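You operate a simulated robot arm through the tools that you are given. There is no shell and no other tool. Be economical: measure what you need, move in short steps, check, and stop when the job is done.

You are at the controls of a simulated robot arm. One attempt, no reset.

TASK
Take the tall jar and leave it on top of the teal dusty filter. Take the slim bottle on the ledge of the wall unit and put it away on the top of the brown bench. Count the wipe packs on the ledge of the wall unit, then put as many of the cartons from the ledge of the wall unit on the top of the drawer unit. Take the orange slide on the ledge of the wall unit and put it away on the oak bench. Turn the humidity knob to 40 %. Open the dehumidifier door, take the tall jug and leave it on the top of the island bench and shut the door again. Fetch the small beaker and stand it on the blue slide. Fetch the vial labelled "26" from the top of the brown bench and stand it on the top of the black mat. Put two of the grey vials from the cream bench in the green crate. Do these in any order. Set down upright: tall jar, slim bottle, carton, tall jug, small beaker, vial.

The check looks at the end state, three seconds after you hand in, the way a careful person would. Anything else that was tipped, shoved, dropped, spilled or broken makes it a failure.

THE ROBOT
A 7-joint arm with a two-finger parallel gripper on a trunk, on a base that drives. Base frame: it is fixed to the floor where the robot stands at the start and does not move with it; the origin is under the middle of the robot, x ahead of it, y to its left, z up. Units: cm, rad, N and s.
With the tool pointing down near the work surface it reaches from about 14 to 74 cm from the robot's upright axis, wherever it stands. Its first joint turns from -2.897 to 2.897 rad. Places, roughly: blue slide [-375, -250, 100]; carton [-175, 175, 100]; dehumidifier door [-310, 170, 60]; dusty filter [-125, 175, 100]; green crate (39x22x13 cm) [-150, -80, 90]; grey vial [-150, -50, 100]; humidity knob [-300, 170, 90]; oak bench [-850, -550, 90]; orange slide (8x4x2 cm) [-190, 180, 90]; slim bottle (5x5x10 cm) [-70, 190, 90]; small beaker (5x5x8 cm) [-220, -30, 90]; tall jar (6x6x11 cm) [50, 10, 160]; tall jug (9x14x13 cm) [-310, 180, 50]; top of the black mat (20x20 cm) [-378, -46, 88]; top of the brown bench [-200, -50, 90]; top of the drawer unit [60, 100, 60]; top of the island bench [-440, -50, 90]; vial [-200, -100, 100]; wipe pack [-250, 175, 100]. Payload 1.57 kg.
The tool frame sits at the grasp point between the pads (the TCP): z along the fingers, y along the line on which they close. The tips reach 3 cm beyond it. Largest opening 11 cm; finger width 2.4, thickness 1.2; the body of the gripper, 4.8 by 11.2 cm, starts 7.8 cm behind the TCP.
Orientation is that of the tool frame in the base frame, as a unit quaternion [w, x, y, z]. With the fingers straight down and closing along the base's y, the tool's x points along the base's -x, its y along +y and its z along -z.

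THE INTERFACE
- The arm moves only by the tool play_rows. Its argument "increments" is text: rows parted by semicolons, each of 7 numbers parted by spaces: the shift along the base's x, y, z in units of 25 mm (1.0 is 25 mm), then the turn, a rotation vector about the base's x, y, z in units of 8 degrees (1.0 is 8 degrees), then the gripper command, from -1 (fully open) to 1 (shut), values between in proportion. In form: tx ty tz ax ay az grip; .... A call has 1 to 12 rows; each row shifts and turns the commanded pose from where the row before left it. A call with a number of a shift or a turn outside -1 to 1 is refused whole. A row lasts 0.2 s, in which the tool goes at most 5 cm and 0.15 rad; a call with a longer step from one row to the next is refused whole, and so is a gripper value outside its range. Where a pose cannot be reached the arm comes as near as it can. A force on the tool above 40 N (or 10 N above the force at the start of the call, whichever is more), or a blocked arm, ends the call early, and 0.2 s more pass. Each finger travels about 4.5 cm/s and halts on what it meets, pressing with about 23 N; the grip force reading is that of the motor and also rises with nothing between the fingers. The clock runs only during rows and for 0.2 s after the last one: add rows that do not move to give the fingers time. The reply holds the time, the measured pose of the TCP, the force on the tool along the base axes, the opening and the grip force, in the units named above and with some noise, with the torque about the TCP (base axes, N m) and any sound that the robot's microphone picked up.
- Cameras (640 x 400 px; columns grow to the right, rows downward): "scene" is now at [2.4, 19.22, 139.45]; the picture's right is [0.37, -0.93, 0.00], its down [-0.24, -0.10, -0.97] and it looks along [0.90, 0.36, -0.26] (base axes); focal length 214 px, centre (320, 200). "wrist" rides on the gripper at [7, 1.6, -14.1] in the tool frame; the picture's right is [-0.23, 0.97, 0.00], its down [-0.86, -0.20, -0.48] and it looks along [-0.47, -0.11, 0.88] (tool axes); focal length 222 px, centre (320, 200). There is no depth. A picture from a camera that has moved, and an enlarged one, comes with that camera's place and axes in the base frame and with its lens. The place of the scene camera against the robot may be out by one fixed shift of up to 1.2 cm in any direction.
- get_image(camera): a new picture of that camera. The clock stands still meanwhile.
- lift_body(by): slides the trunk up (or, below 0, down) by that many cm; the arm and the scene camera ride with it, the base frame stays. It gives what a move gives, with no picture.
- steer(legs): drives the robot by 1 to 6 legs, each [ahead, turn to the left] in cm and rad, along the robot's own axes; the way and the turn of a leg run together, so that a leg with both is an arc; at most 150 cm and 3.142 rad a leg. The arm and the cameras ride along, it lands a little off, and it stops where it bumps. It gives what a move gives.
- aim_head(pan, tilt): turns the head with the scene camera to pan (to the left, within 2.705 rad either way) and tilt (down, from -0.506 to 1.204), counted from straight ahead of the robot. It gives what a move gives.
- zoom(camera, box): a new picture of the part [left, top, right, bottom] of that camera's present view, enlarged. The clock stands still meanwhile.
- job_done(): hands the job in; it is judged then, once.

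Work in short steps. Places have to be worked out from the pictures, the camera data and where the tool is seen: move nearer, look again, correct. Check each grasp and each placing, and mend what went wrong. You have 556 turns and 346 pictures in all, those below and enlarged ones among them. Open the gripper and draw the arm clear of the work before you hand the job in, unless the task says otherwise; then end with one line.

The tools are called after "Request:" as name(argument=value, ...) on one line, values as JSON. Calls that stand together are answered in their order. play_rows: Moves the arm, as the interface text tells. Its arguments: {"type":"object","properties":{"increments":{"type":"string"}},"required":["increments"]} The other tools are called the same way: lift_body (by) slides the trunk up or down; steer (legs) drives the base; aim_head (pan, tilt) turns the head that bears the scene camera; get_image (camera) takes a picture; zoom (camera, box) takes an enlarged picture of a part of a camera's view; job_done () hands the job in.

At the start:

```text
clock: 0.0
tcp_pos: [33.93, 31.9, 99.97]
ee_rot: [0.0, 0.0, 1.0, 0.0]
ft_force: [-0.6, 0.6, -0.5]
moment: [0.01, 0.01, 0.02]
grip_width: 10.99
gripper_force: 0.0
trunk travel left (down, up): [-27.5, 31.5]
robot x, y, heading: [-0.0, 0.1, 0.003]
head pan, tilt: [0.38, 0.265]
```

scene: 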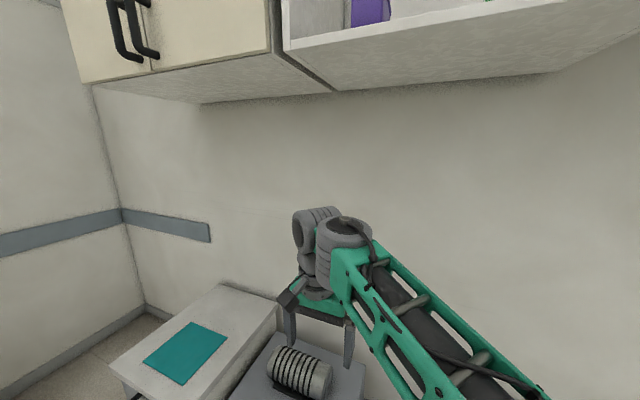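
wrist: 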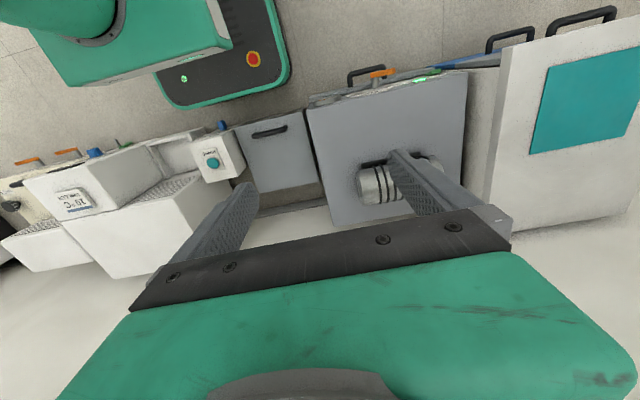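

I'll first look around with the head, starting with the shelf ahead where the tall jar should be.

Request:
aim_head(pan=0.0, tilt=-0.3)

Request:
get_image(camera="scene")

Request:
aim_head(pan=1.2, tilt=0.4)

Request:
get_image(camera="scene")

Request:
aim_head(pan=2.5, tilt=0.2)

Request:
get_image(camera="scene")

Request:
aim_head(pan=-2.5, tilt=0.2)

Request:
get_image(camera="scene")

Request:
aim_head(pan=-1.2, tilt=0.4)

Request:
get_image(camera="scene")

```text
clock: 1.0
tcp_pos: [33.82, 31.75, 99.86]
ee_rot: [0.001, 0.0, 1.0, 0.001]
ft_force: [0.0, -0.4, -0.4]
moment: [-0.03, -0.01, 0.02]
grip_width: 11.02
gripper_force: 0.0
trunk travel left (down, up): [-27.5, 31.5]
robot x, y, heading: [0.07, 0.16, -0.0]
head pan, tilt: [0.0, -0.3]
```

```text
343 pictures are left
camera scene: at [1.59, 15.75, 144.44], right [0.0, -1.0, 0.0], down [0.29, 0.0, -0.96], along [0.96, 0.0, 0.29], focal length 214 px, centre (320, 200)
```

scene: 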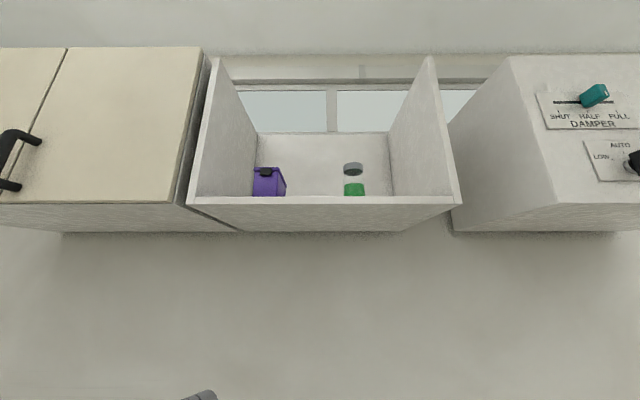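

```text
clock: 2.4
tcp_pos: [33.96, 31.95, 100.02]
ee_rot: [0.0, 0.0, 1.0, 0.0]
ft_force: [-0.3, 0.5, 0.0]
moment: [0.01, -0.01, -0.01]
grip_width: 10.99
gripper_force: 0.1
trunk travel left (down, up): [-27.5, 31.5]
robot x, y, heading: [0.17, 0.05, -0.005]
head pan, tilt: [1.201, 0.4]
```

```text
342 pictures are left
camera scene: at [-2.92, 24.38, 138.2], right [0.93, -0.36, 0.0], down [-0.14, -0.36, -0.92], along [0.33, 0.86, -0.39], focal length 214 px, centre (320, 200)
```

scene: 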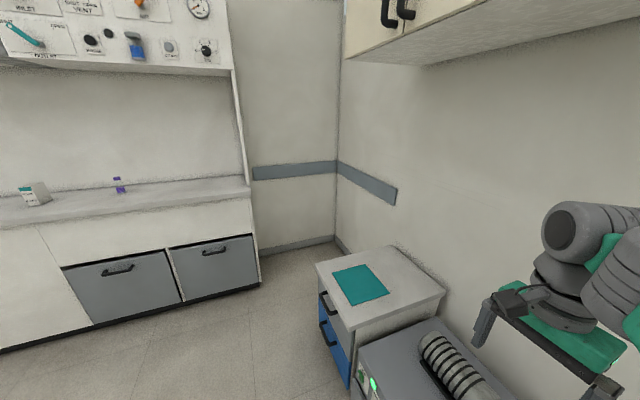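

```text
clock: 3.9
tcp_pos: [33.99, 31.91, 99.95]
ee_rot: [0.0, 0.0, 1.0, 0.001]
ft_force: [-0.4, -0.4, -0.4]
moment: [0.01, -0.02, -0.01]
grip_width: 10.98
gripper_force: 0.0
trunk travel left (down, up): [-27.5, 31.5]
robot x, y, heading: [-0.08, -0.07, 0.003]
head pan, tilt: [2.499, 0.201]
```

```text
341 pictures are left
camera scene: at [-13.73, 21.33, 140.05], right [0.6, 0.8, 0.0], down [0.16, -0.12, -0.98], along [-0.78, 0.59, -0.2], focal length 214 px, centre (320, 200)
```

scene: 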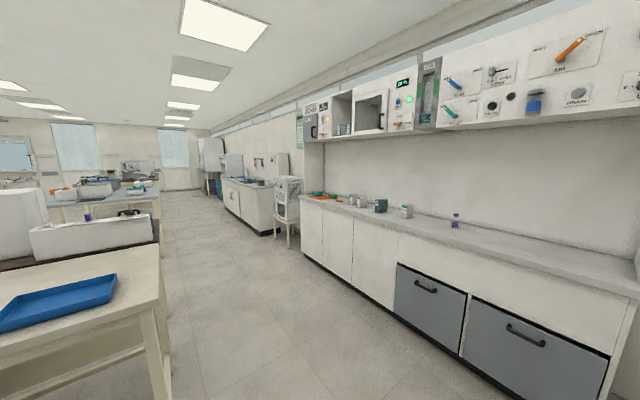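

```text
clock: 7.8
tcp_pos: [33.95, 31.8, 100.09]
ee_rot: [0.001, 0.0, 1.0, 0.001]
ft_force: [0.4, 0.0, -0.8]
moment: [0.05, -0.01, 0.0]
grip_width: 11.0
gripper_force: 0.0
trunk travel left (down, up): [-27.5, 31.5]
robot x, y, heading: [0.16, 0.15, 0.002]
head pan, tilt: [-2.499, 0.201]
```

```text
340 pictures are left
camera scene: at [-13.73, 10.16, 140.05], right [-0.6, 0.8, 0.0], down [0.16, 0.12, -0.98], along [-0.78, -0.59, -0.2], focal length 214 px, centre (320, 200)
```

scene: 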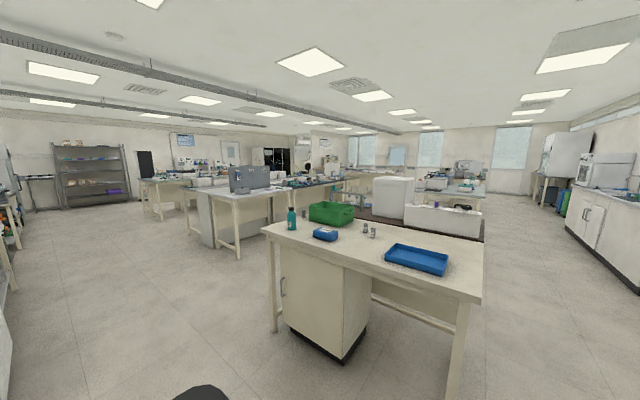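

```text
clock: 9.2
tcp_pos: [33.88, 31.87, 100.08]
ee_rot: [0.0, 0.0, 1.0, 0.001]
ft_force: [0.3, -0.6, -0.4]
moment: [-0.01, 0.01, 0.0]
grip_width: 11.01
gripper_force: 0.1
trunk travel left (down, up): [-27.5, 31.5]
robot x, y, heading: [-0.16, -0.05, 0.004]
head pan, tilt: [-1.201, 0.4]
```

```text
339 pictures are left
camera scene: at [-2.93, 7.1, 138.2], right [-0.93, -0.36, 0.0], down [-0.14, 0.36, -0.92], along [0.33, -0.86, -0.39], focal length 214 px, centre (320, 200)
```

scene: 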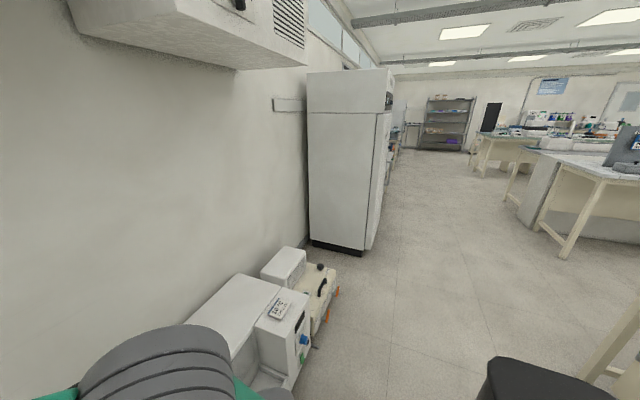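

The jar sits in an open shelf box ahead. I raise the trunk for a better view and zoom.

Request:
lift_body(by=25)

Request:
aim_head(pan=0.0, tilt=0.2)

Request:
get_image(camera="scene")

Request:
get_image(camera="wrist")

```text
clock: 11.8
tcp_pos: [34.03, 31.93, 124.91]
ee_rot: [0.0, 0.0, 1.0, 0.001]
ft_force: [0.3, 0.8, -0.4]
moment: [-0.01, -0.03, -0.01]
grip_width: 10.98
gripper_force: 0.1
trunk travel left (down, up): [-52.5, 6.5]
robot x, y, heading: [-0.03, -0.38, -0.001]
head pan, tilt: [-1.201, 0.4]
```

```text
clock: 13.2
tcp_pos: [33.85, 31.84, 124.98]
ee_rot: [0.001, 0.0, 1.0, 0.0]
ft_force: [1.0, -0.3, -0.8]
moment: [0.0, 0.02, -0.01]
grip_width: 11.0
gripper_force: 0.0
trunk travel left (down, up): [-52.5, 6.5]
robot x, y, heading: [-0.05, -0.16, 0.001]
head pan, tilt: [0.0, 0.201]
```

```text
338 pictures are left
camera scene: at [3.05, 15.74, 165.05], right [0.0, -1.0, 0.0], down [-0.2, 0.0, -0.98], along [0.98, 0.0, -0.2], focal length 214 px, centre (320, 200)
```

scene: 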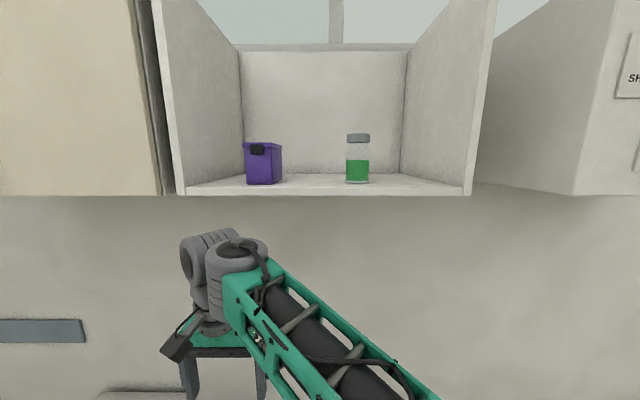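

```text
337 pictures are left
camera wrist: at [26.98, 33.39, 139.17], right [0.23, 0.97, 0.0], down [0.86, -0.2, 0.48], along [0.47, -0.11, -0.88], focal length 222 px, centre (320, 200)
```

wrist: 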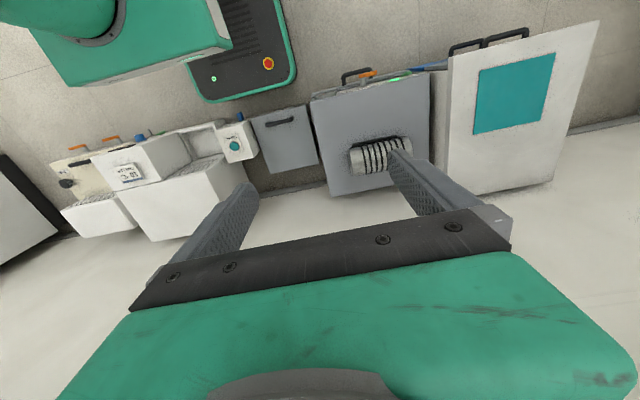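

The jar is the clear one with green fill and grey lid, at roughly (58, 7, 164), shelf front about x=49. I'll rotate the gripper to point forward, 20° down, in front of the shelf.

Request:
play_rows(increments="0 -0.9 0.8 0 -0.8 0 -1;0 -0.9 0.8 0 -0.8 0 -1;0 -0.9 0.8 0 -0.8 0 -1;0 -0.9 0.8 0 -0.8 0 -1;0 -0.9 0.8 0 -0.8 0 -1;0 -0.9 0.8 0 -0.8 0 -1;0 -0.9 0.8 0 -0.8 0 -1;0 -0.9 0.8 0 -0.8 0 -1;0 -0.9 0.8 0 -0.8 0 -1;0 -0.9 0.8 0 -0.8 0 -1;0 -0.9 0.8 0 -0.8 0 -1;0 0 0 0 0 0 -1")

Request:
get_image(camera="wrist")

Request:
get_image(camera="scene")

```text
clock: 15.4
tcp_pos: [33.46, 21.01, 139.04]
ee_rot: [0.409, -0.162, 0.897, 0.05]
ft_force: [-0.3, -0.8, 0.2]
moment: [-0.02, 0.02, 0.0]
grip_width: 11.02
gripper_force: 0.1
out of reach, approached as far as the arm can: row 9, 10
trunk travel left (down, up): [-52.5, 6.5]
robot x, y, heading: [0.12, -0.03, -0.002]
head pan, tilt: [0.0, 0.201]
stopped in row 10: the arm was blocked; the commanded pose is now the measured one
```

```text
336 pictures are left
camera wrist: at [18.54, 17.49, 143.14], right [-0.18, 0.97, 0.13], down [0.25, -0.08, 0.97], along [0.95, 0.21, -0.23], focal length 222 px, centre (320, 200)
```

wrist: 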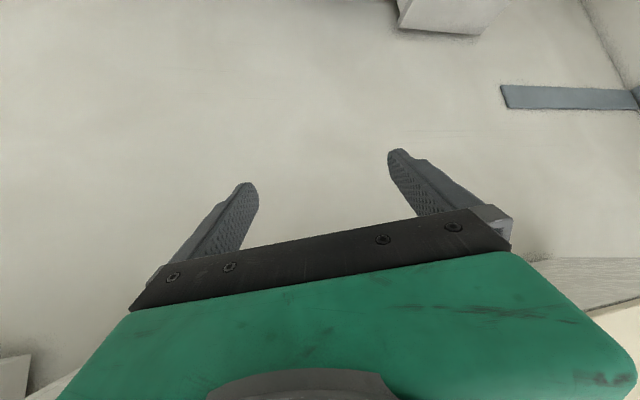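

```text
335 pictures are left
camera scene: at [3.14, 15.81, 164.63], right [0.0, -1.0, 0.0], down [-0.2, 0.0, -0.98], along [0.98, 0.0, -0.2], focal length 214 px, centre (320, 200)
```

scene: 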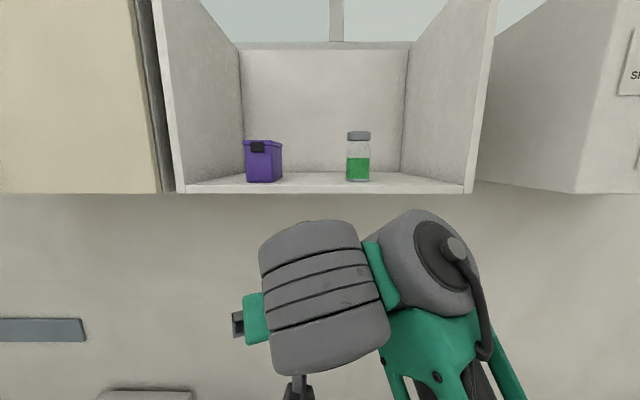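

The arm is cramped so near the body. I back the robot 20 cm so the arm can extend, then finish the rotation.

Request:
steer(legs=[[-22, 0]])

Request:
play_rows(increments="1 0 0.5 0 0 0 -1;1 0 0.5 0 0 0 -1;1 0 0.5 0 0 0 -1;1 0 0.5 0 0 0 -1;1 0 0.5 0 0 0 -1;0.5 0 0.5 0 0 0 -1;0 0 0.5 0 0 0 -1;0 0 0.5 0 0 0 -1")

```text
clock: 17.0
tcp_pos: [11.29, 21.39, 139.31]
ee_rot: [0.407, -0.17, 0.896, 0.051]
ft_force: [-0.5, -0.4, -0.1]
moment: [0.04, -0.02, 0.0]
grip_width: 10.98
gripper_force: 0.1
trunk travel left (down, up): [-52.5, 6.5]
robot x, y, heading: [-21.97, -0.02, 0.003]
head pan, tilt: [0.0, 0.201]
```

```text
clock: 18.8
tcp_pos: [24.92, 21.05, 149.65]
ee_rot: [0.406, -0.171, 0.896, 0.052]
ft_force: [1.3, -0.1, 0.1]
moment: [-0.01, -0.02, 0.0]
grip_width: 11.0
gripper_force: 0.0
out of reach, approached as far as the arm can: row 2
trunk travel left (down, up): [-52.5, 6.5]
robot x, y, heading: [-21.91, -0.26, 0.006]
head pan, tilt: [0.0, 0.201]
```

Now straighten yaw and pitch while shifting in front of the jar.

Request:
play_rows(increments="0 -0.7 0.7 0 0 -0.7 -1;0 -0.7 0.7 0 0 -0.7 -1;0 -0.7 0.7 0 0 -0.7 -1;0 -0.7 0.7 0 0 -0.4 -1;0 -0.7 0.7 0 -0.7 0 -1;0 -0.7 0.7 0 -0.7 0 -1;0 -0.7 0.7 0.15 -0.7 0 -1;0 -0.7 0.7 0.15 -0.7 0 -1;0 0 0.3 0 0 0 -1")

Request:
get_image(camera="scene")

Request:
get_image(camera="wrist")

```text
clock: 20.8
tcp_pos: [24.85, 6.91, 164.3]
ee_rot: [0.579, 0.003, 0.816, -0.004]
ft_force: [-0.8, -0.3, -0.3]
moment: [-0.03, 0.01, 0.0]
grip_width: 11.0
gripper_force: 0.0
trunk travel left (down, up): [-52.5, 6.5]
robot x, y, heading: [-21.87, -0.27, 0.001]
head pan, tilt: [0.0, 0.201]
```

```text
334 pictures are left
camera scene: at [-18.9, 15.72, 165.05], right [0.0, -1.0, 0.0], down [-0.2, 0.0, -0.98], along [0.98, 0.0, -0.2], focal length 214 px, centre (320, 200)
```

scene: 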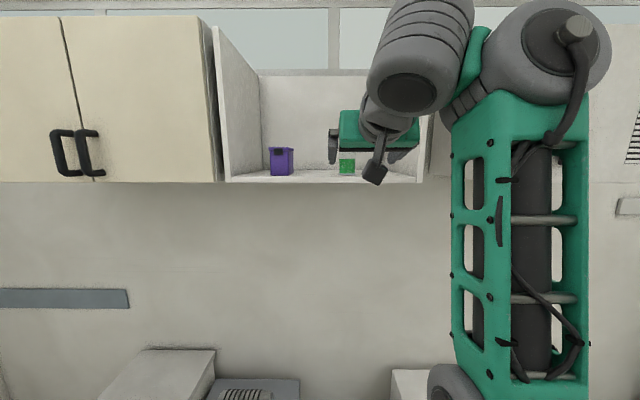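

```text
333 pictures are left
camera wrist: at [9.27, 8.65, 162.48], right [0.08, 0.97, 0.21], down [-0.17, -0.2, 0.97], along [0.98, -0.12, 0.15], focal length 222 px, centre (320, 200)
```

wrist: 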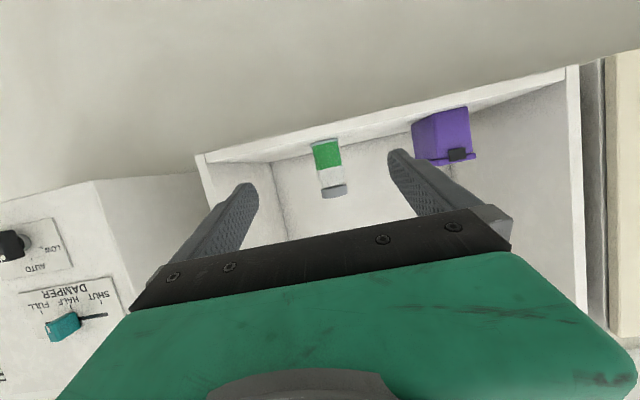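

Jar triangulates to about (58, 6.2, 163). I advance the open gripper toward it.

Request:
play_rows(increments="1 0 0 0 0 0 -1;1 0 0 0 0 0 -1;1 0 0 0 0 0 -1;1 0 0 0 0 0 -1;1 0 0 0 0 0 -1;1 0 0 0 0 0 -1;1 -0.1 0 0 0 0 -1;1 -0.1 0 0 0 0 -1;0 -0.1 0 0 0 0 -1")

Request:
get_image(camera="wrist")

```text
clock: 22.8
tcp_pos: [31.46, 7.47, 162.04]
ee_rot: [0.579, 0.003, 0.815, -0.003]
ft_force: [0.7, -0.3, -1.1]
moment: [-0.02, 0.0, 0.01]
grip_width: 10.98
gripper_force: 0.0
out of reach, approached as far as the arm can: row 3, 4, 5, 6, 7, 8
trunk travel left (down, up): [-52.5, 6.5]
robot x, y, heading: [-22.12, -0.16, 0.002]
head pan, tilt: [0.0, 0.201]
```

```text
332 pictures are left
camera wrist: at [15.89, 9.06, 160.14], right [0.08, 0.97, 0.21], down [-0.17, -0.2, 0.97], along [0.98, -0.12, 0.15], focal length 222 px, centre (320, 200)
```

wrist: 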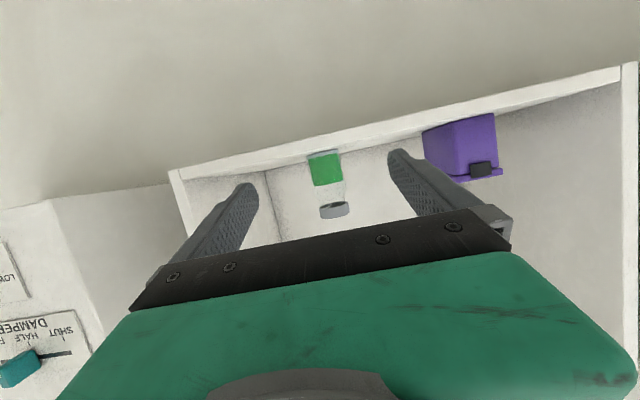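

The arm is at its reach limit. I raise the trunk 6 cm and let the arm reach a bit more before driving forward.

Request:
lift_body(by=6)

Request:
play_rows(increments="0.8 -0.2 -0.4 0 0 0 -1;0.8 -0.2 -0.4 0 0 0 -1;0.8 -0.1 -0.4 0 0 0 -1;0 0 -0.4 0 0 0 -1;0 0 0 0 0 0 -1")

```text
clock: 23.8
tcp_pos: [31.46, 7.41, 167.99]
ee_rot: [0.578, 0.003, 0.816, -0.004]
ft_force: [-0.8, -0.5, -0.1]
moment: [-0.01, 0.0, 0.0]
grip_width: 11.0
gripper_force: 0.0
trunk travel left (down, up): [-58.5, 0.5]
robot x, y, heading: [-22.2, 0.27, 0.007]
head pan, tilt: [0.0, 0.201]
```

```text
clock: 25.0
tcp_pos: [32.45, 7.14, 166.58]
ee_rot: [0.578, 0.003, 0.816, -0.004]
ft_force: [0.5, 0.3, 0.6]
moment: [0.02, -0.04, -0.02]
grip_width: 10.98
gripper_force: 0.1
out of reach, approached as far as the arm can: row 1, 2, 3
trunk travel left (down, up): [-58.5, 0.5]
robot x, y, heading: [-21.61, 0.03, 0.005]
head pan, tilt: [0.0, 0.201]
```

I settle the tool to height and drive forward most of the way.

Request:
play_rows(increments="0 -0.2 -0.7 0 0 0 -1;0.5 -0.2 -0.4 0 0 0 -1;0 0 0 0 0 0 -1")

Request:
steer(legs=[[14, 0]])

Request:
get_image(camera="wrist")

Request:
get_image(camera="scene")

```text
clock: 25.8
tcp_pos: [33.48, 6.04, 164.15]
ee_rot: [0.575, 0.003, 0.818, -0.004]
ft_force: [0.3, -0.1, 0.4]
moment: [0.0, 0.0, -0.04]
grip_width: 11.0
gripper_force: 0.1
out of reach, approached as far as the arm can: row 2
trunk travel left (down, up): [-58.5, 0.5]
robot x, y, heading: [-22.09, -0.21, 0.004]
head pan, tilt: [0.0, 0.201]
```

```text
clock: 27.2
tcp_pos: [47.62, 5.87, 163.95]
ee_rot: [0.575, 0.003, 0.818, -0.003]
ft_force: [0.7, 0.2, -0.9]
moment: [-0.05, 0.01, 0.0]
grip_width: 10.99
gripper_force: 0.1
trunk travel left (down, up): [-58.5, 0.5]
robot x, y, heading: [-8.08, 0.75, -0.0]
head pan, tilt: [0.0, 0.201]
```

```text
331 pictures are left
camera wrist: at [31.99, 7.59, 162.31], right [0.09, 0.97, 0.21], down [-0.16, -0.2, 0.97], along [0.98, -0.12, 0.14], focal length 222 px, centre (320, 200)
```

wrist: 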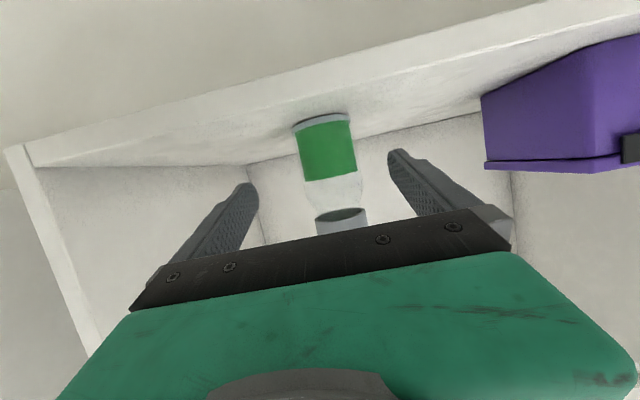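

```text
330 pictures are left
camera scene: at [-4.81, 15.74, 171.04], right [0.0, -1.0, 0.0], down [-0.2, 0.0, -0.98], along [0.98, 0.0, -0.2], focal length 214 px, centre (320, 200)
```

scene: 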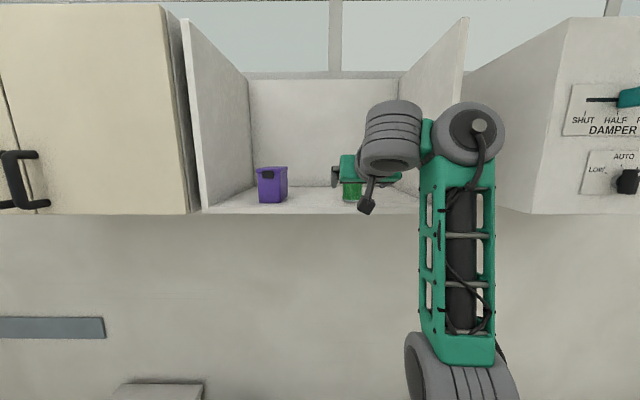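

Nearly centred; shift y slightly and drive 10 cm more.

Request:
play_rows(increments="0 0.25 0 0 0 0 -1;0 0 0 0 0 0 -1")

Request:
steer(legs=[[9.5, 0]])

Request:
get_image(camera="wrist")

```text
clock: 27.8
tcp_pos: [47.34, 6.62, 164.1]
ee_rot: [0.574, 0.003, 0.819, -0.003]
ft_force: [0.4, 0.8, 0.7]
moment: [0.0, 0.03, -0.01]
grip_width: 10.99
gripper_force: 0.0
trunk travel left (down, up): [-58.5, 0.5]
robot x, y, heading: [-7.93, 0.14, 0.001]
head pan, tilt: [0.0, 0.201]
```

```text
clock: 28.9
tcp_pos: [57.34, 6.56, 163.97]
ee_rot: [0.572, 0.003, 0.82, -0.003]
ft_force: [0.0, 0.3, 0.6]
moment: [0.0, -0.01, -0.02]
grip_width: 11.0
gripper_force: 0.1
trunk travel left (down, up): [-58.5, 0.5]
robot x, y, heading: [2.15, -0.28, 0.003]
head pan, tilt: [0.0, 0.201]
```

```text
329 pictures are left
camera wrist: at [41.67, 8.17, 162.33], right [0.09, 0.97, 0.21], down [-0.16, -0.2, 0.97], along [0.98, -0.12, 0.13], focal length 222 px, centre (320, 200)
```

wrist: 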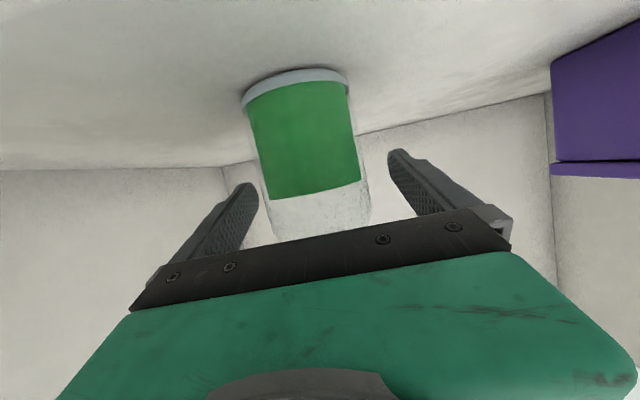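

The jar is between the fingers. Close the gripper.

Request:
play_rows(increments="0 0 0 0 0 0 0;0 0 0 0 0 0 0.5;0 0 0 0 0 0 1;0 0 0 0 0 0 1;0 0 0 0 0 0 1;0 0 0 0 0 0 1")

Request:
get_image(camera="wrist")

```text
clock: 30.3
tcp_pos: [57.15, 6.54, 164.02]
ee_rot: [0.574, 0.003, 0.819, -0.003]
ft_force: [-0.1, 0.4, 0.2]
moment: [0.07, 0.03, 0.0]
grip_width: 5.73
gripper_force: 23.0
trunk travel left (down, up): [-58.5, 0.5]
robot x, y, heading: [1.62, -0.18, 0.0]
head pan, tilt: [0.0, 0.201]
```

```text
328 pictures are left
camera wrist: at [41.49, 8.17, 162.39], right [0.09, 0.97, 0.21], down [-0.16, -0.2, 0.97], along [0.98, -0.12, 0.14], focal length 222 px, centre (320, 200)
```

wrist: 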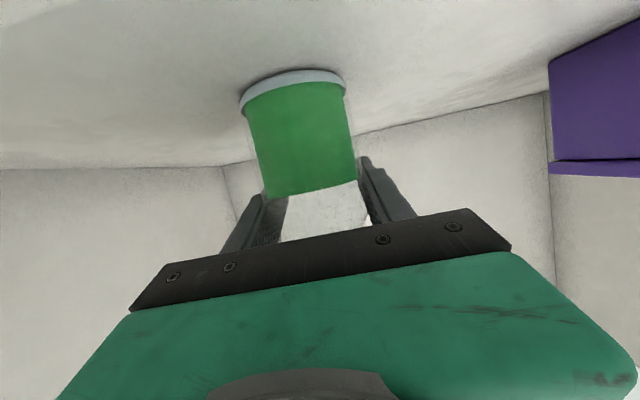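

Grip 5.73 cm with 23 N: held. Lift 4 cm, then back out.

Request:
play_rows(increments="0 0 0.4 0 0 0 1;0 0 0.6 0 0 0 1;0 0 0.6 0 0 0 1;0 0 0 0 0 0 1")

Request:
get_image(camera="wrist")

```text
clock: 31.3
tcp_pos: [57.19, 6.61, 167.31]
ee_rot: [0.573, 0.004, 0.819, -0.004]
ft_force: [-0.3, 1.1, -2.2]
moment: [0.01, -0.07, 0.0]
grip_width: 5.76
gripper_force: 23.3
out of reach, approached as far as the arm can: row 3
trunk travel left (down, up): [-58.5, 0.5]
robot x, y, heading: [2.15, 0.08, -0.004]
head pan, tilt: [0.0, 0.201]
```

```text
327 pictures are left
camera wrist: at [41.53, 8.15, 165.62], right [0.09, 0.97, 0.21], down [-0.16, -0.2, 0.97], along [0.98, -0.12, 0.14], focal length 222 px, centre (320, 200)
```

wrist: 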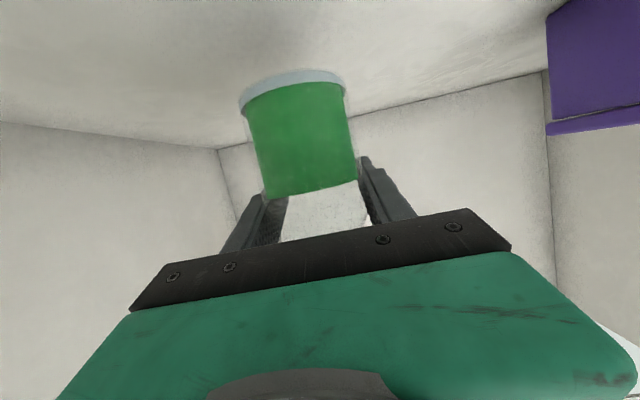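

Jar is lifted. Back out of the shelf, then turn to face the wall unit (+y) and look.

Request:
steer(legs=[[-42, 0], [0, 1.571], [45, 0]])

Request:
aim_head(pan=0.7, tilt=0.5)

Request:
get_image(camera="scene")

```text
clock: 40.0
tcp_pos: [-48.2, 100.79, 167.12]
ee_rot: [-0.404, 0.582, -0.577, -0.406]
ft_force: [-0.5, 0.6, -1.8]
moment: [0.06, -0.01, -0.05]
grip_width: 5.73
gripper_force: 22.4
trunk travel left (down, up): [-58.5, 0.5]
robot x, y, heading: [-40.36, 45.49, 1.595]
head pan, tilt: [0.0, 0.201]
```

```text
clock: 41.1
tcp_pos: [-48.2, 100.7, 167.31]
ee_rot: [-0.404, 0.582, -0.577, -0.406]
ft_force: [0.1, -0.1, -1.6]
moment: [0.03, 0.01, 0.03]
grip_width: 5.72
gripper_force: 23.4
trunk travel left (down, up): [-58.5, 0.5]
robot x, y, heading: [-40.59, 45.33, 1.588]
head pan, tilt: [0.7, 0.499]
```

```text
326 pictures are left
camera scene: at [-62.36, 46.23, 168.28], right [0.75, 0.66, 0.0], down [0.31, -0.36, -0.88], along [-0.58, 0.66, -0.48], focal length 214 px, centre (320, 200)
```

scene: 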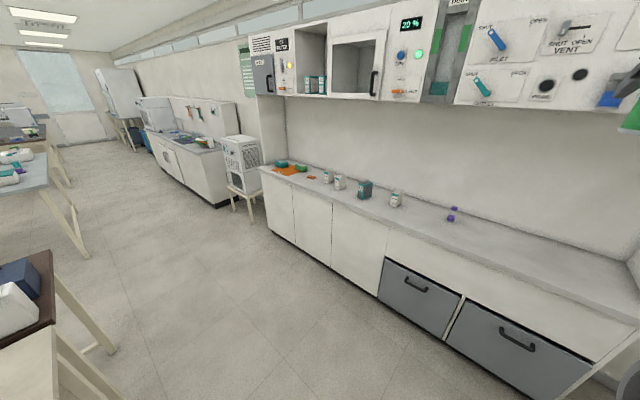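

Request:
zoom(camera="scene", box=[230, 120, 470, 270])

Request:
zoom(camera="scene", box=[240, 0, 480, 120])

```text
2.67 times, centred on (350, 195) of scene
camera zoom: at [-62.36, 46.23, 168.28], right [0.75, 0.66, 0.0], down [0.31, -0.36, -0.88], along [-0.58, 0.66, -0.48], focal length 572 px, centre (240, 213)
```

zoom: 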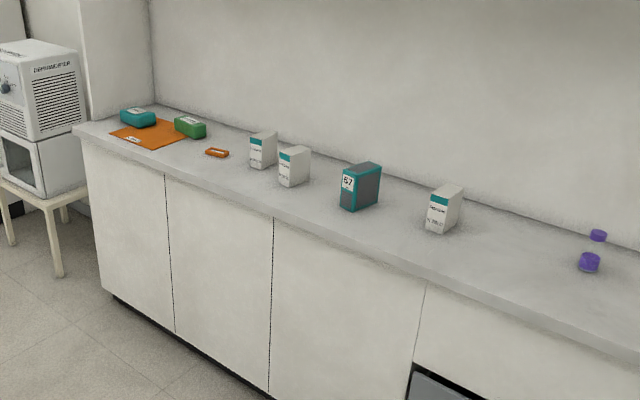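

```text
2.67 times, centred on (360, 60) of scene
camera zoom: at [-62.36, 46.23, 168.28], right [0.75, 0.66, 0.0], down [0.31, -0.36, -0.88], along [-0.58, 0.66, -0.48], focal length 572 px, centre (213, 573)
```

zoom: 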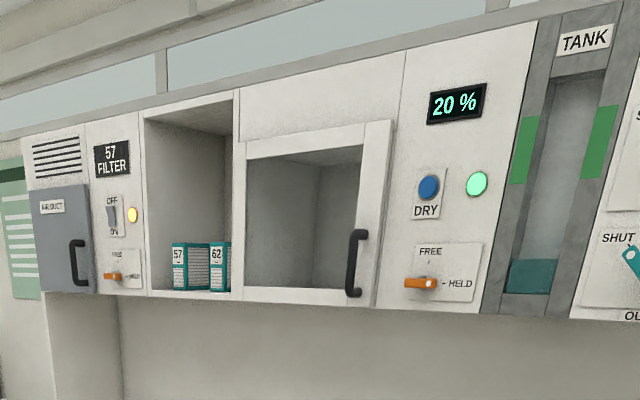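

Filter is the teal framed box labelled ~"57" at about (-134,180). I lower the trunk so the jar passes below the upper panel, then drive near.

Request:
lift_body(by=-42)

Request:
steer(legs=[[0, 0.98], [93, 0], [0, -0.98]])

Request:
aim_head(pan=0.0, tilt=0.5)

Request:
get_image(camera="scene")

Request:
get_image(camera="wrist")

```text
refused: -42 is not a number from -40 to 40
```

```text
clock: 51.0
tcp_pos: [-126.85, 150.33, 167.34]
ee_rot: [-0.402, 0.585, -0.574, -0.408]
ft_force: [-0.7, 0.5, -1.2]
moment: [0.03, -0.02, -0.03]
grip_width: 5.73
gripper_force: 22.5
trunk travel left (down, up): [-58.5, 0.5]
robot x, y, heading: [-119.07, 95.27, 1.602]
head pan, tilt: [0.7, 0.499]
```

```text
clock: 52.0
tcp_pos: [-126.87, 150.52, 167.28]
ee_rot: [-0.402, 0.585, -0.574, -0.408]
ft_force: [0.1, 0.3, -0.9]
moment: [0.03, -0.02, -0.03]
grip_width: 5.7
gripper_force: 23.5
trunk travel left (down, up): [-58.5, 0.5]
robot x, y, heading: [-118.68, 94.85, 1.599]
head pan, tilt: [0.0, 0.499]
```

```text
323 pictures are left
camera scene: at [-134.65, 98.13, 168.28], right [1.0, 0.03, 0.0], down [0.01, -0.48, -0.88], along [-0.03, 0.88, -0.48], focal length 214 px, centre (320, 200)
```

scene: 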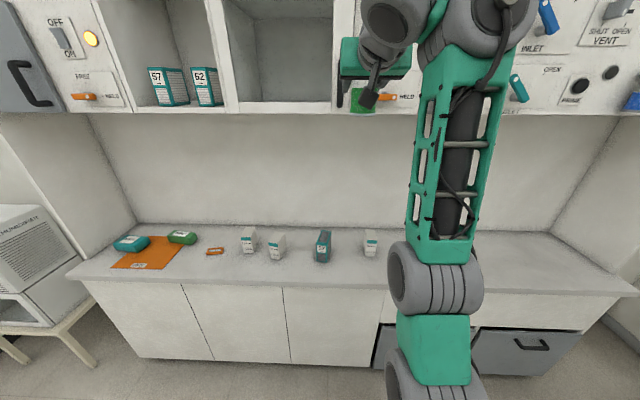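

```text
322 pictures are left
camera wrist: at [-128.08, 134.65, 165.61], right [-0.98, 0.06, 0.21], down [0.2, -0.15, 0.97], along [0.09, 0.99, 0.14], focal length 222 px, centre (320, 200)
```

wrist: 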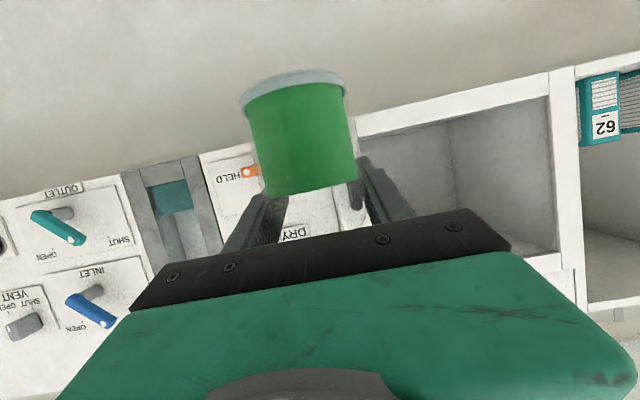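

The lift was refused but no contact occurred. Lower the trunk by 40 now.

Request:
lift_body(by=-40)

Request:
aim_head(pan=0.0, tilt=0.5)

Request:
get_image(camera="scene")

Request:
get_image(camera="wrist")

```text
clock: 55.9
tcp_pos: [-126.84, 150.53, 127.25]
ee_rot: [-0.402, 0.585, -0.574, -0.408]
ft_force: [0.4, 0.7, -1.5]
moment: [0.03, 0.02, -0.01]
grip_width: 5.74
gripper_force: 23.6
trunk travel left (down, up): [-18.5, 40.5]
robot x, y, heading: [-118.28, 95.21, 1.599]
head pan, tilt: [0.0, 0.499]
```

```text
clock: 56.5
tcp_pos: [-126.78, 150.47, 127.15]
ee_rot: [-0.402, 0.585, -0.574, -0.408]
ft_force: [0.3, 1.2, -2.1]
moment: [0.0, 0.0, 0.03]
grip_width: 5.73
gripper_force: 23.1
trunk travel left (down, up): [-18.5, 40.5]
robot x, y, heading: [-118.92, 94.9, 1.595]
head pan, tilt: [0.0, 0.499]
```

```text
321 pictures are left
camera scene: at [-134.64, 98.13, 128.28], right [1.0, 0.03, 0.0], down [0.01, -0.48, -0.88], along [-0.02, 0.88, -0.48], focal length 214 px, centre (320, 200)
```

scene: 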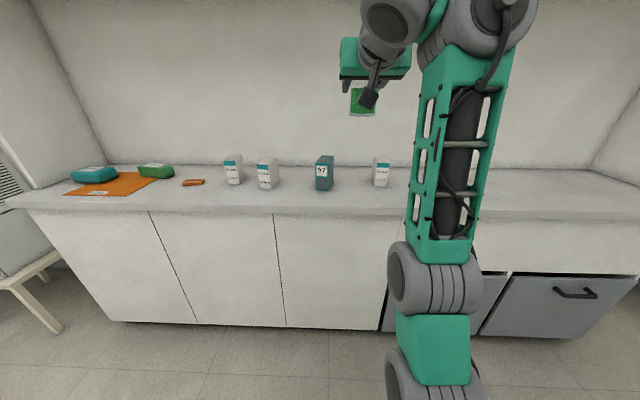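

```text
320 pictures are left
camera wrist: at [-128.08, 134.64, 125.61], right [-0.98, 0.06, 0.21], down [0.2, -0.15, 0.97], along [0.09, 0.99, 0.14], focal length 222 px, centre (320, 200)
```

wrist: 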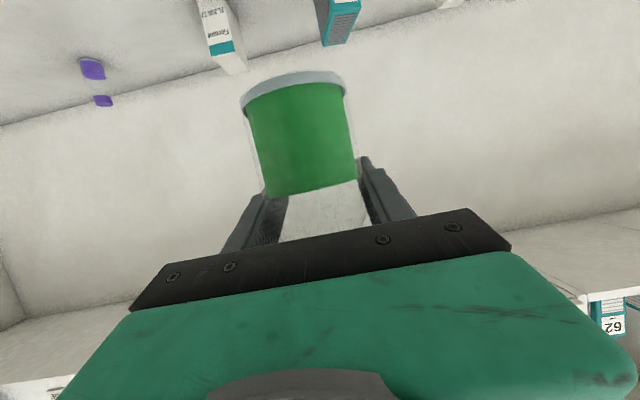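

Request:
zoom(camera="scene", box=[280, 130, 400, 205])

Request:
zoom(camera="scene", box=[40, 140, 290, 215])

```text
5.33 times, centred on (340, 168) of scene
camera zoom: at [-134.64, 98.13, 128.28], right [1.0, 0.03, 0.0], down [0.01, -0.48, -0.88], along [-0.02, 0.88, -0.48], focal length 1144 px, centre (213, 373)
```

zoom: 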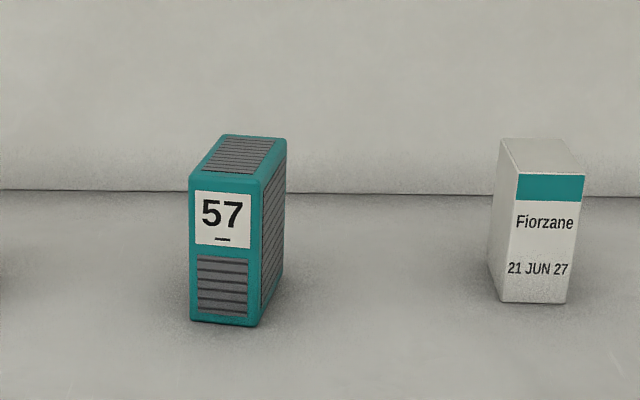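

```text
2.56 times, centred on (165, 178) of scene
camera zoom: at [-134.64, 98.13, 128.28], right [1.0, 0.03, 0.0], down [0.01, -0.48, -0.88], along [-0.02, 0.88, -0.48], focal length 549 px, centre (717, 258)
```

zoom: 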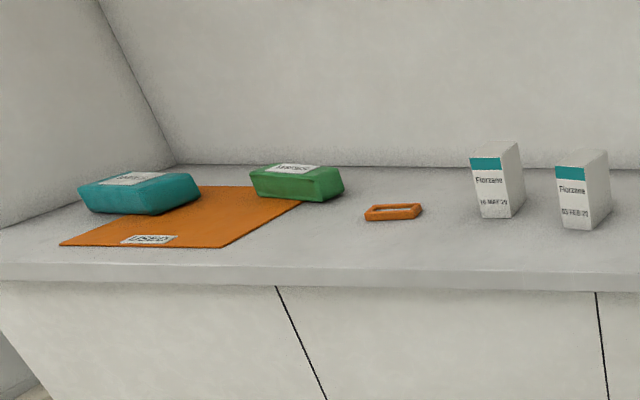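

Two wipe packs (teal, green) and three cartons on the ledge; ledge z≈89.4, filter top ≈100.5 centred about (-134.6,183.3). Move closer, over-left, with the arm.

Request:
steer(legs=[[15, 0]])

Request:
play_rows(increments="-0.5 0.3 -0.5 0 0 0 1;-0.5 0.3 -0.5 0 0 0 1;-0.5 0.3 -0.5 0 0 0 1;-0.5 0.3 -0.5 0 0 0 1;-0.5 0.3 -0.5 0 0 0 1;-0.5 0.3 -0.5 0 0 0 1;0 0.3 -0.5 0 0 0 1;0 0 0 0 0 0 1")

Request:
get_image(camera="scene")

Request:
get_image(camera="wrist")

```text
clock: 57.8
tcp_pos: [-127.06, 165.49, 127.22]
ee_rot: [-0.402, 0.584, -0.575, -0.407]
ft_force: [0.5, 0.1, -0.7]
moment: [0.04, -0.03, -0.02]
grip_width: 5.7
gripper_force: 22.6
trunk travel left (down, up): [-18.5, 40.5]
robot x, y, heading: [-119.15, 109.79, 1.597]
head pan, tilt: [0.0, 0.499]
```

```text
clock: 59.6
tcp_pos: [-127.62, 165.64, 126.34]
ee_rot: [-0.4, 0.586, -0.575, -0.408]
ft_force: [-0.3, 0.3, -1.6]
moment: [0.04, -0.04, -0.01]
grip_width: 5.73
gripper_force: 23.1
out of reach, approached as far as the arm can: row 1, 2, 3, 4, 5, 6, 7
trunk travel left (down, up): [-18.5, 40.5]
robot x, y, heading: [-119.17, 109.85, 1.597]
head pan, tilt: [0.0, 0.499]
```

```text
317 pictures are left
camera scene: at [-135.04, 113.13, 128.28], right [1.0, 0.03, 0.0], down [0.01, -0.48, -0.88], along [-0.02, 0.88, -0.48], focal length 214 px, centre (320, 200)
```

scene: 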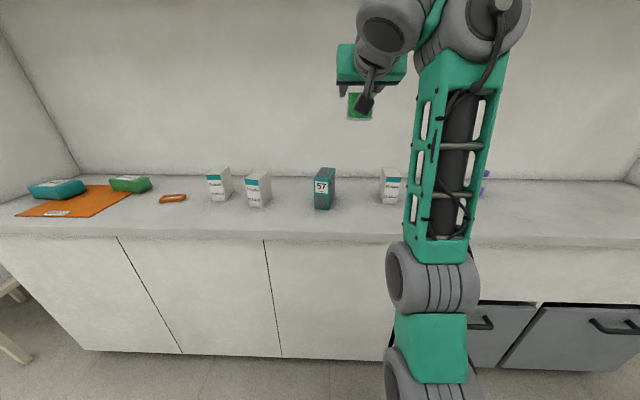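

```text
316 pictures are left
camera wrist: at [-128.88, 149.72, 124.76], right [-0.98, 0.06, 0.21], down [0.2, -0.15, 0.97], along [0.09, 0.99, 0.13], focal length 222 px, centre (320, 200)
```

wrist: 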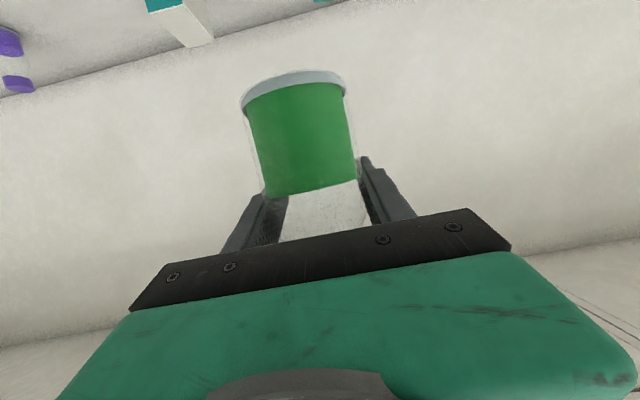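

The arm seems near a joint limit in this posture. Probe which directions are free.

Request:
play_rows(increments="0 0.8 0 0 0 0 1;0 0.8 0 0 0 0 1;0 0 0 0 0 0 1")

Request:
play_rows(increments="0.5 0 -0.8 0 0 0 1;0.5 0 -0.8 0 0 0 1;0 0 0 0 0 0 1")

Request:
get_image(camera="scene")

```text
clock: 60.4
tcp_pos: [-127.69, 165.53, 126.38]
ee_rot: [-0.4, 0.586, -0.575, -0.408]
ft_force: [-0.1, 0.2, -1.8]
moment: [0.07, -0.03, -0.03]
grip_width: 5.74
gripper_force: 23.3
out of reach, approached as far as the arm can: row 1, 2
trunk travel left (down, up): [-18.5, 40.5]
robot x, y, heading: [-119.37, 109.93, 1.598]
head pan, tilt: [0.0, 0.499]
```

```text
clock: 61.2
tcp_pos: [-125.28, 166.39, 123.49]
ee_rot: [-0.402, 0.585, -0.575, -0.407]
ft_force: [0.6, -0.7, -1.9]
moment: [0.04, -0.01, -0.03]
grip_width: 5.73
gripper_force: 22.4
out of reach, approached as far as the arm can: row 2
trunk travel left (down, up): [-18.5, 40.5]
robot x, y, heading: [-118.77, 110.07, 1.596]
head pan, tilt: [0.0, 0.499]
```

```text
315 pictures are left
camera scene: at [-135.03, 113.13, 128.28], right [1.0, 0.03, 0.0], down [0.01, -0.48, -0.88], along [-0.02, 0.88, -0.48], focal length 214 px, centre (320, 200)
```

scene: 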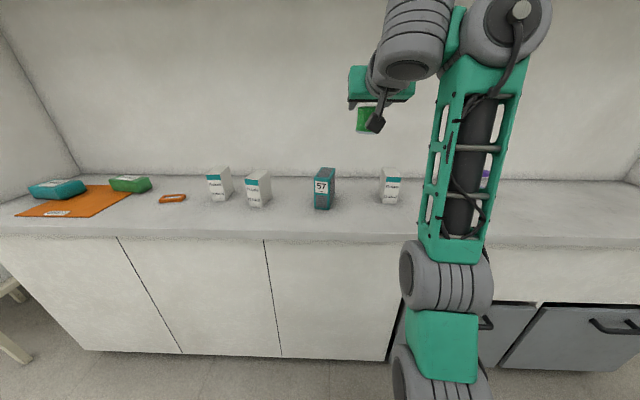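

Moving right and down is free. I go further down/right with the arm, then use the base to align.

Request:
play_rows(increments="0.4 0.2 -0.6 0 0 0 1;0.4 0.2 -0.6 0 0 0 1;0.4 0.2 -0.6 0 0 0 1;0.3 0.3 -0.6 0 0 0 1;0.3 0.3 -0.4 0 0 0 1;0.3 0.3 0 0 0 0 1;0 0 0 0 0 0 1")

```text
clock: 62.8
tcp_pos: [-119.11, 169.64, 122.42]
ee_rot: [-0.399, 0.586, -0.576, -0.406]
ft_force: [0.0, -0.1, -2.1]
moment: [0.12, 0.04, -0.02]
grip_width: 5.74
gripper_force: 23.1
out of reach, approached as far as the arm can: row 1, 2, 3, 4, 5
trunk travel left (down, up): [-18.5, 40.5]
robot x, y, heading: [-119.13, 110.02, 1.596]
head pan, tilt: [0.0, 0.499]
```

Use the base: turn left 0.185 and advance 11 cm, then check with the wrist camera.

Request:
steer(legs=[[0, 0.185], [11, 0]])

Request:
lift_body(by=-10)

Request:
get_image(camera="wrist")

Request:
get_image(camera="scene")

```text
clock: 64.8
tcp_pos: [-132.48, 179.44, 122.36]
ee_rot: [-0.36, 0.637, -0.518, -0.442]
ft_force: [0.9, -0.5, -2.0]
moment: [0.04, 0.0, -0.02]
grip_width: 5.73
gripper_force: 23.0
trunk travel left (down, up): [-18.5, 40.5]
robot x, y, heading: [-121.99, 121.13, 1.786]
head pan, tilt: [0.0, 0.499]
```

```text
clock: 66.1
tcp_pos: [-132.49, 179.34, 112.47]
ee_rot: [-0.36, 0.637, -0.518, -0.443]
ft_force: [-0.1, 0.4, -2.0]
moment: [0.05, 0.04, 0.0]
grip_width: 5.7
gripper_force: 22.6
trunk travel left (down, up): [-8.5, 50.5]
robot x, y, heading: [-121.36, 120.88, 1.786]
head pan, tilt: [0.0, 0.499]
```

```text
314 pictures are left
camera wrist: at [-130.93, 163.6, 110.84], right [-0.97, -0.12, 0.21], down [0.23, -0.11, 0.97], along [-0.09, 0.99, 0.13], focal length 222 px, centre (320, 200)
```

wrist: 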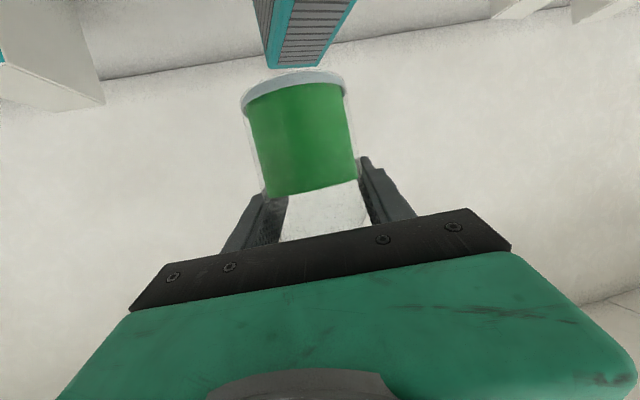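

```text
313 pictures are left
camera scene: at [-137.62, 121.06, 118.28], right [0.98, 0.21, 0.0], down [0.1, -0.47, -0.88], along [-0.19, 0.86, -0.48], focal length 214 px, centre (320, 200)
```

scene: 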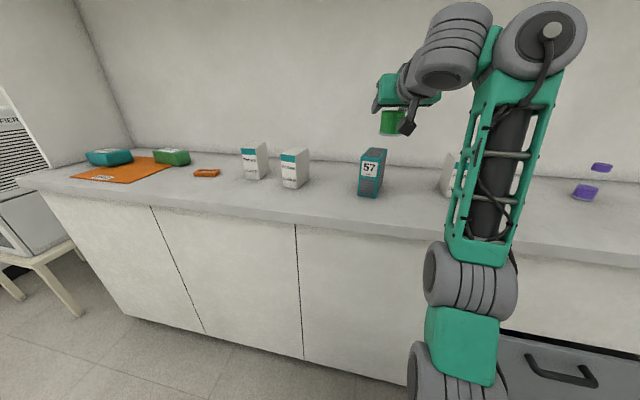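

Request:
zoom(camera="scene", box=[330, 80, 450, 210])

```text
3.08 times, centred on (390, 145) of scene
camera zoom: at [-137.62, 121.06, 118.28], right [0.98, 0.21, 0.0], down [0.1, -0.47, -0.88], along [-0.19, 0.86, -0.48], focal length 660 px, centre (105, 369)
```

zoom: 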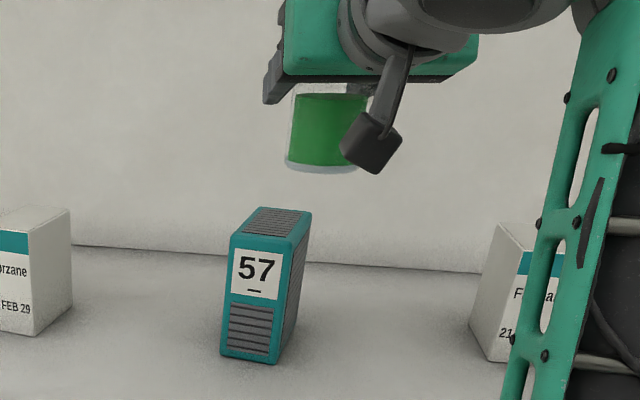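

Combined estimates put the filter top centre at about (-135.4,183.3), so I turn 0.033 left and advance 4.2 cm, still above it.

Request:
steer(legs=[[0, 0.033], [4.2, 0]])

Request:
get_image(camera="wrist")

Request:
zoom(camera="scene", box=[330, 80, 450, 210])

```text
clock: 67.3
tcp_pos: [-135.44, 183.05, 112.33]
ee_rot: [-0.353, 0.646, -0.508, -0.448]
ft_force: [0.7, -0.1, -1.9]
moment: [0.05, 0.03, 0.0]
grip_width: 5.72
gripper_force: 23.3
trunk travel left (down, up): [-8.5, 50.5]
robot x, y, heading: [-122.51, 125.23, 1.821]
head pan, tilt: [0.0, 0.499]
```

```text
311 pictures are left
camera wrist: at [-133.33, 167.33, 110.83], right [-0.97, -0.15, 0.21], down [0.23, -0.1, 0.97], along [-0.13, 0.98, 0.13], focal length 222 px, centre (320, 200)
```

wrist: 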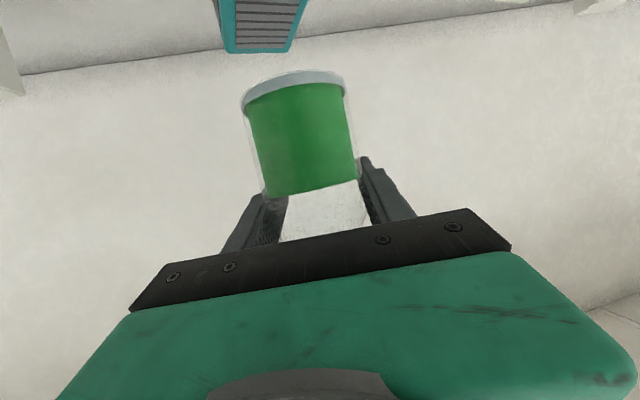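

```text
3.08 times, centred on (390, 145) of scene
camera zoom: at [-138.62, 124.59, 118.28], right [0.97, 0.24, 0.0], down [0.12, -0.46, -0.88], along [-0.21, 0.85, -0.48], focal length 660 px, centre (105, 369)
```

zoom: 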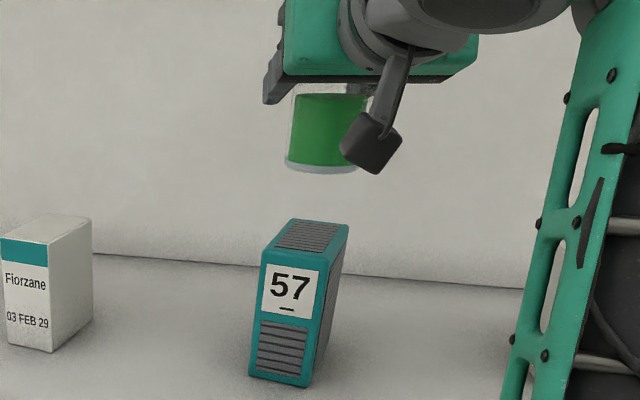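

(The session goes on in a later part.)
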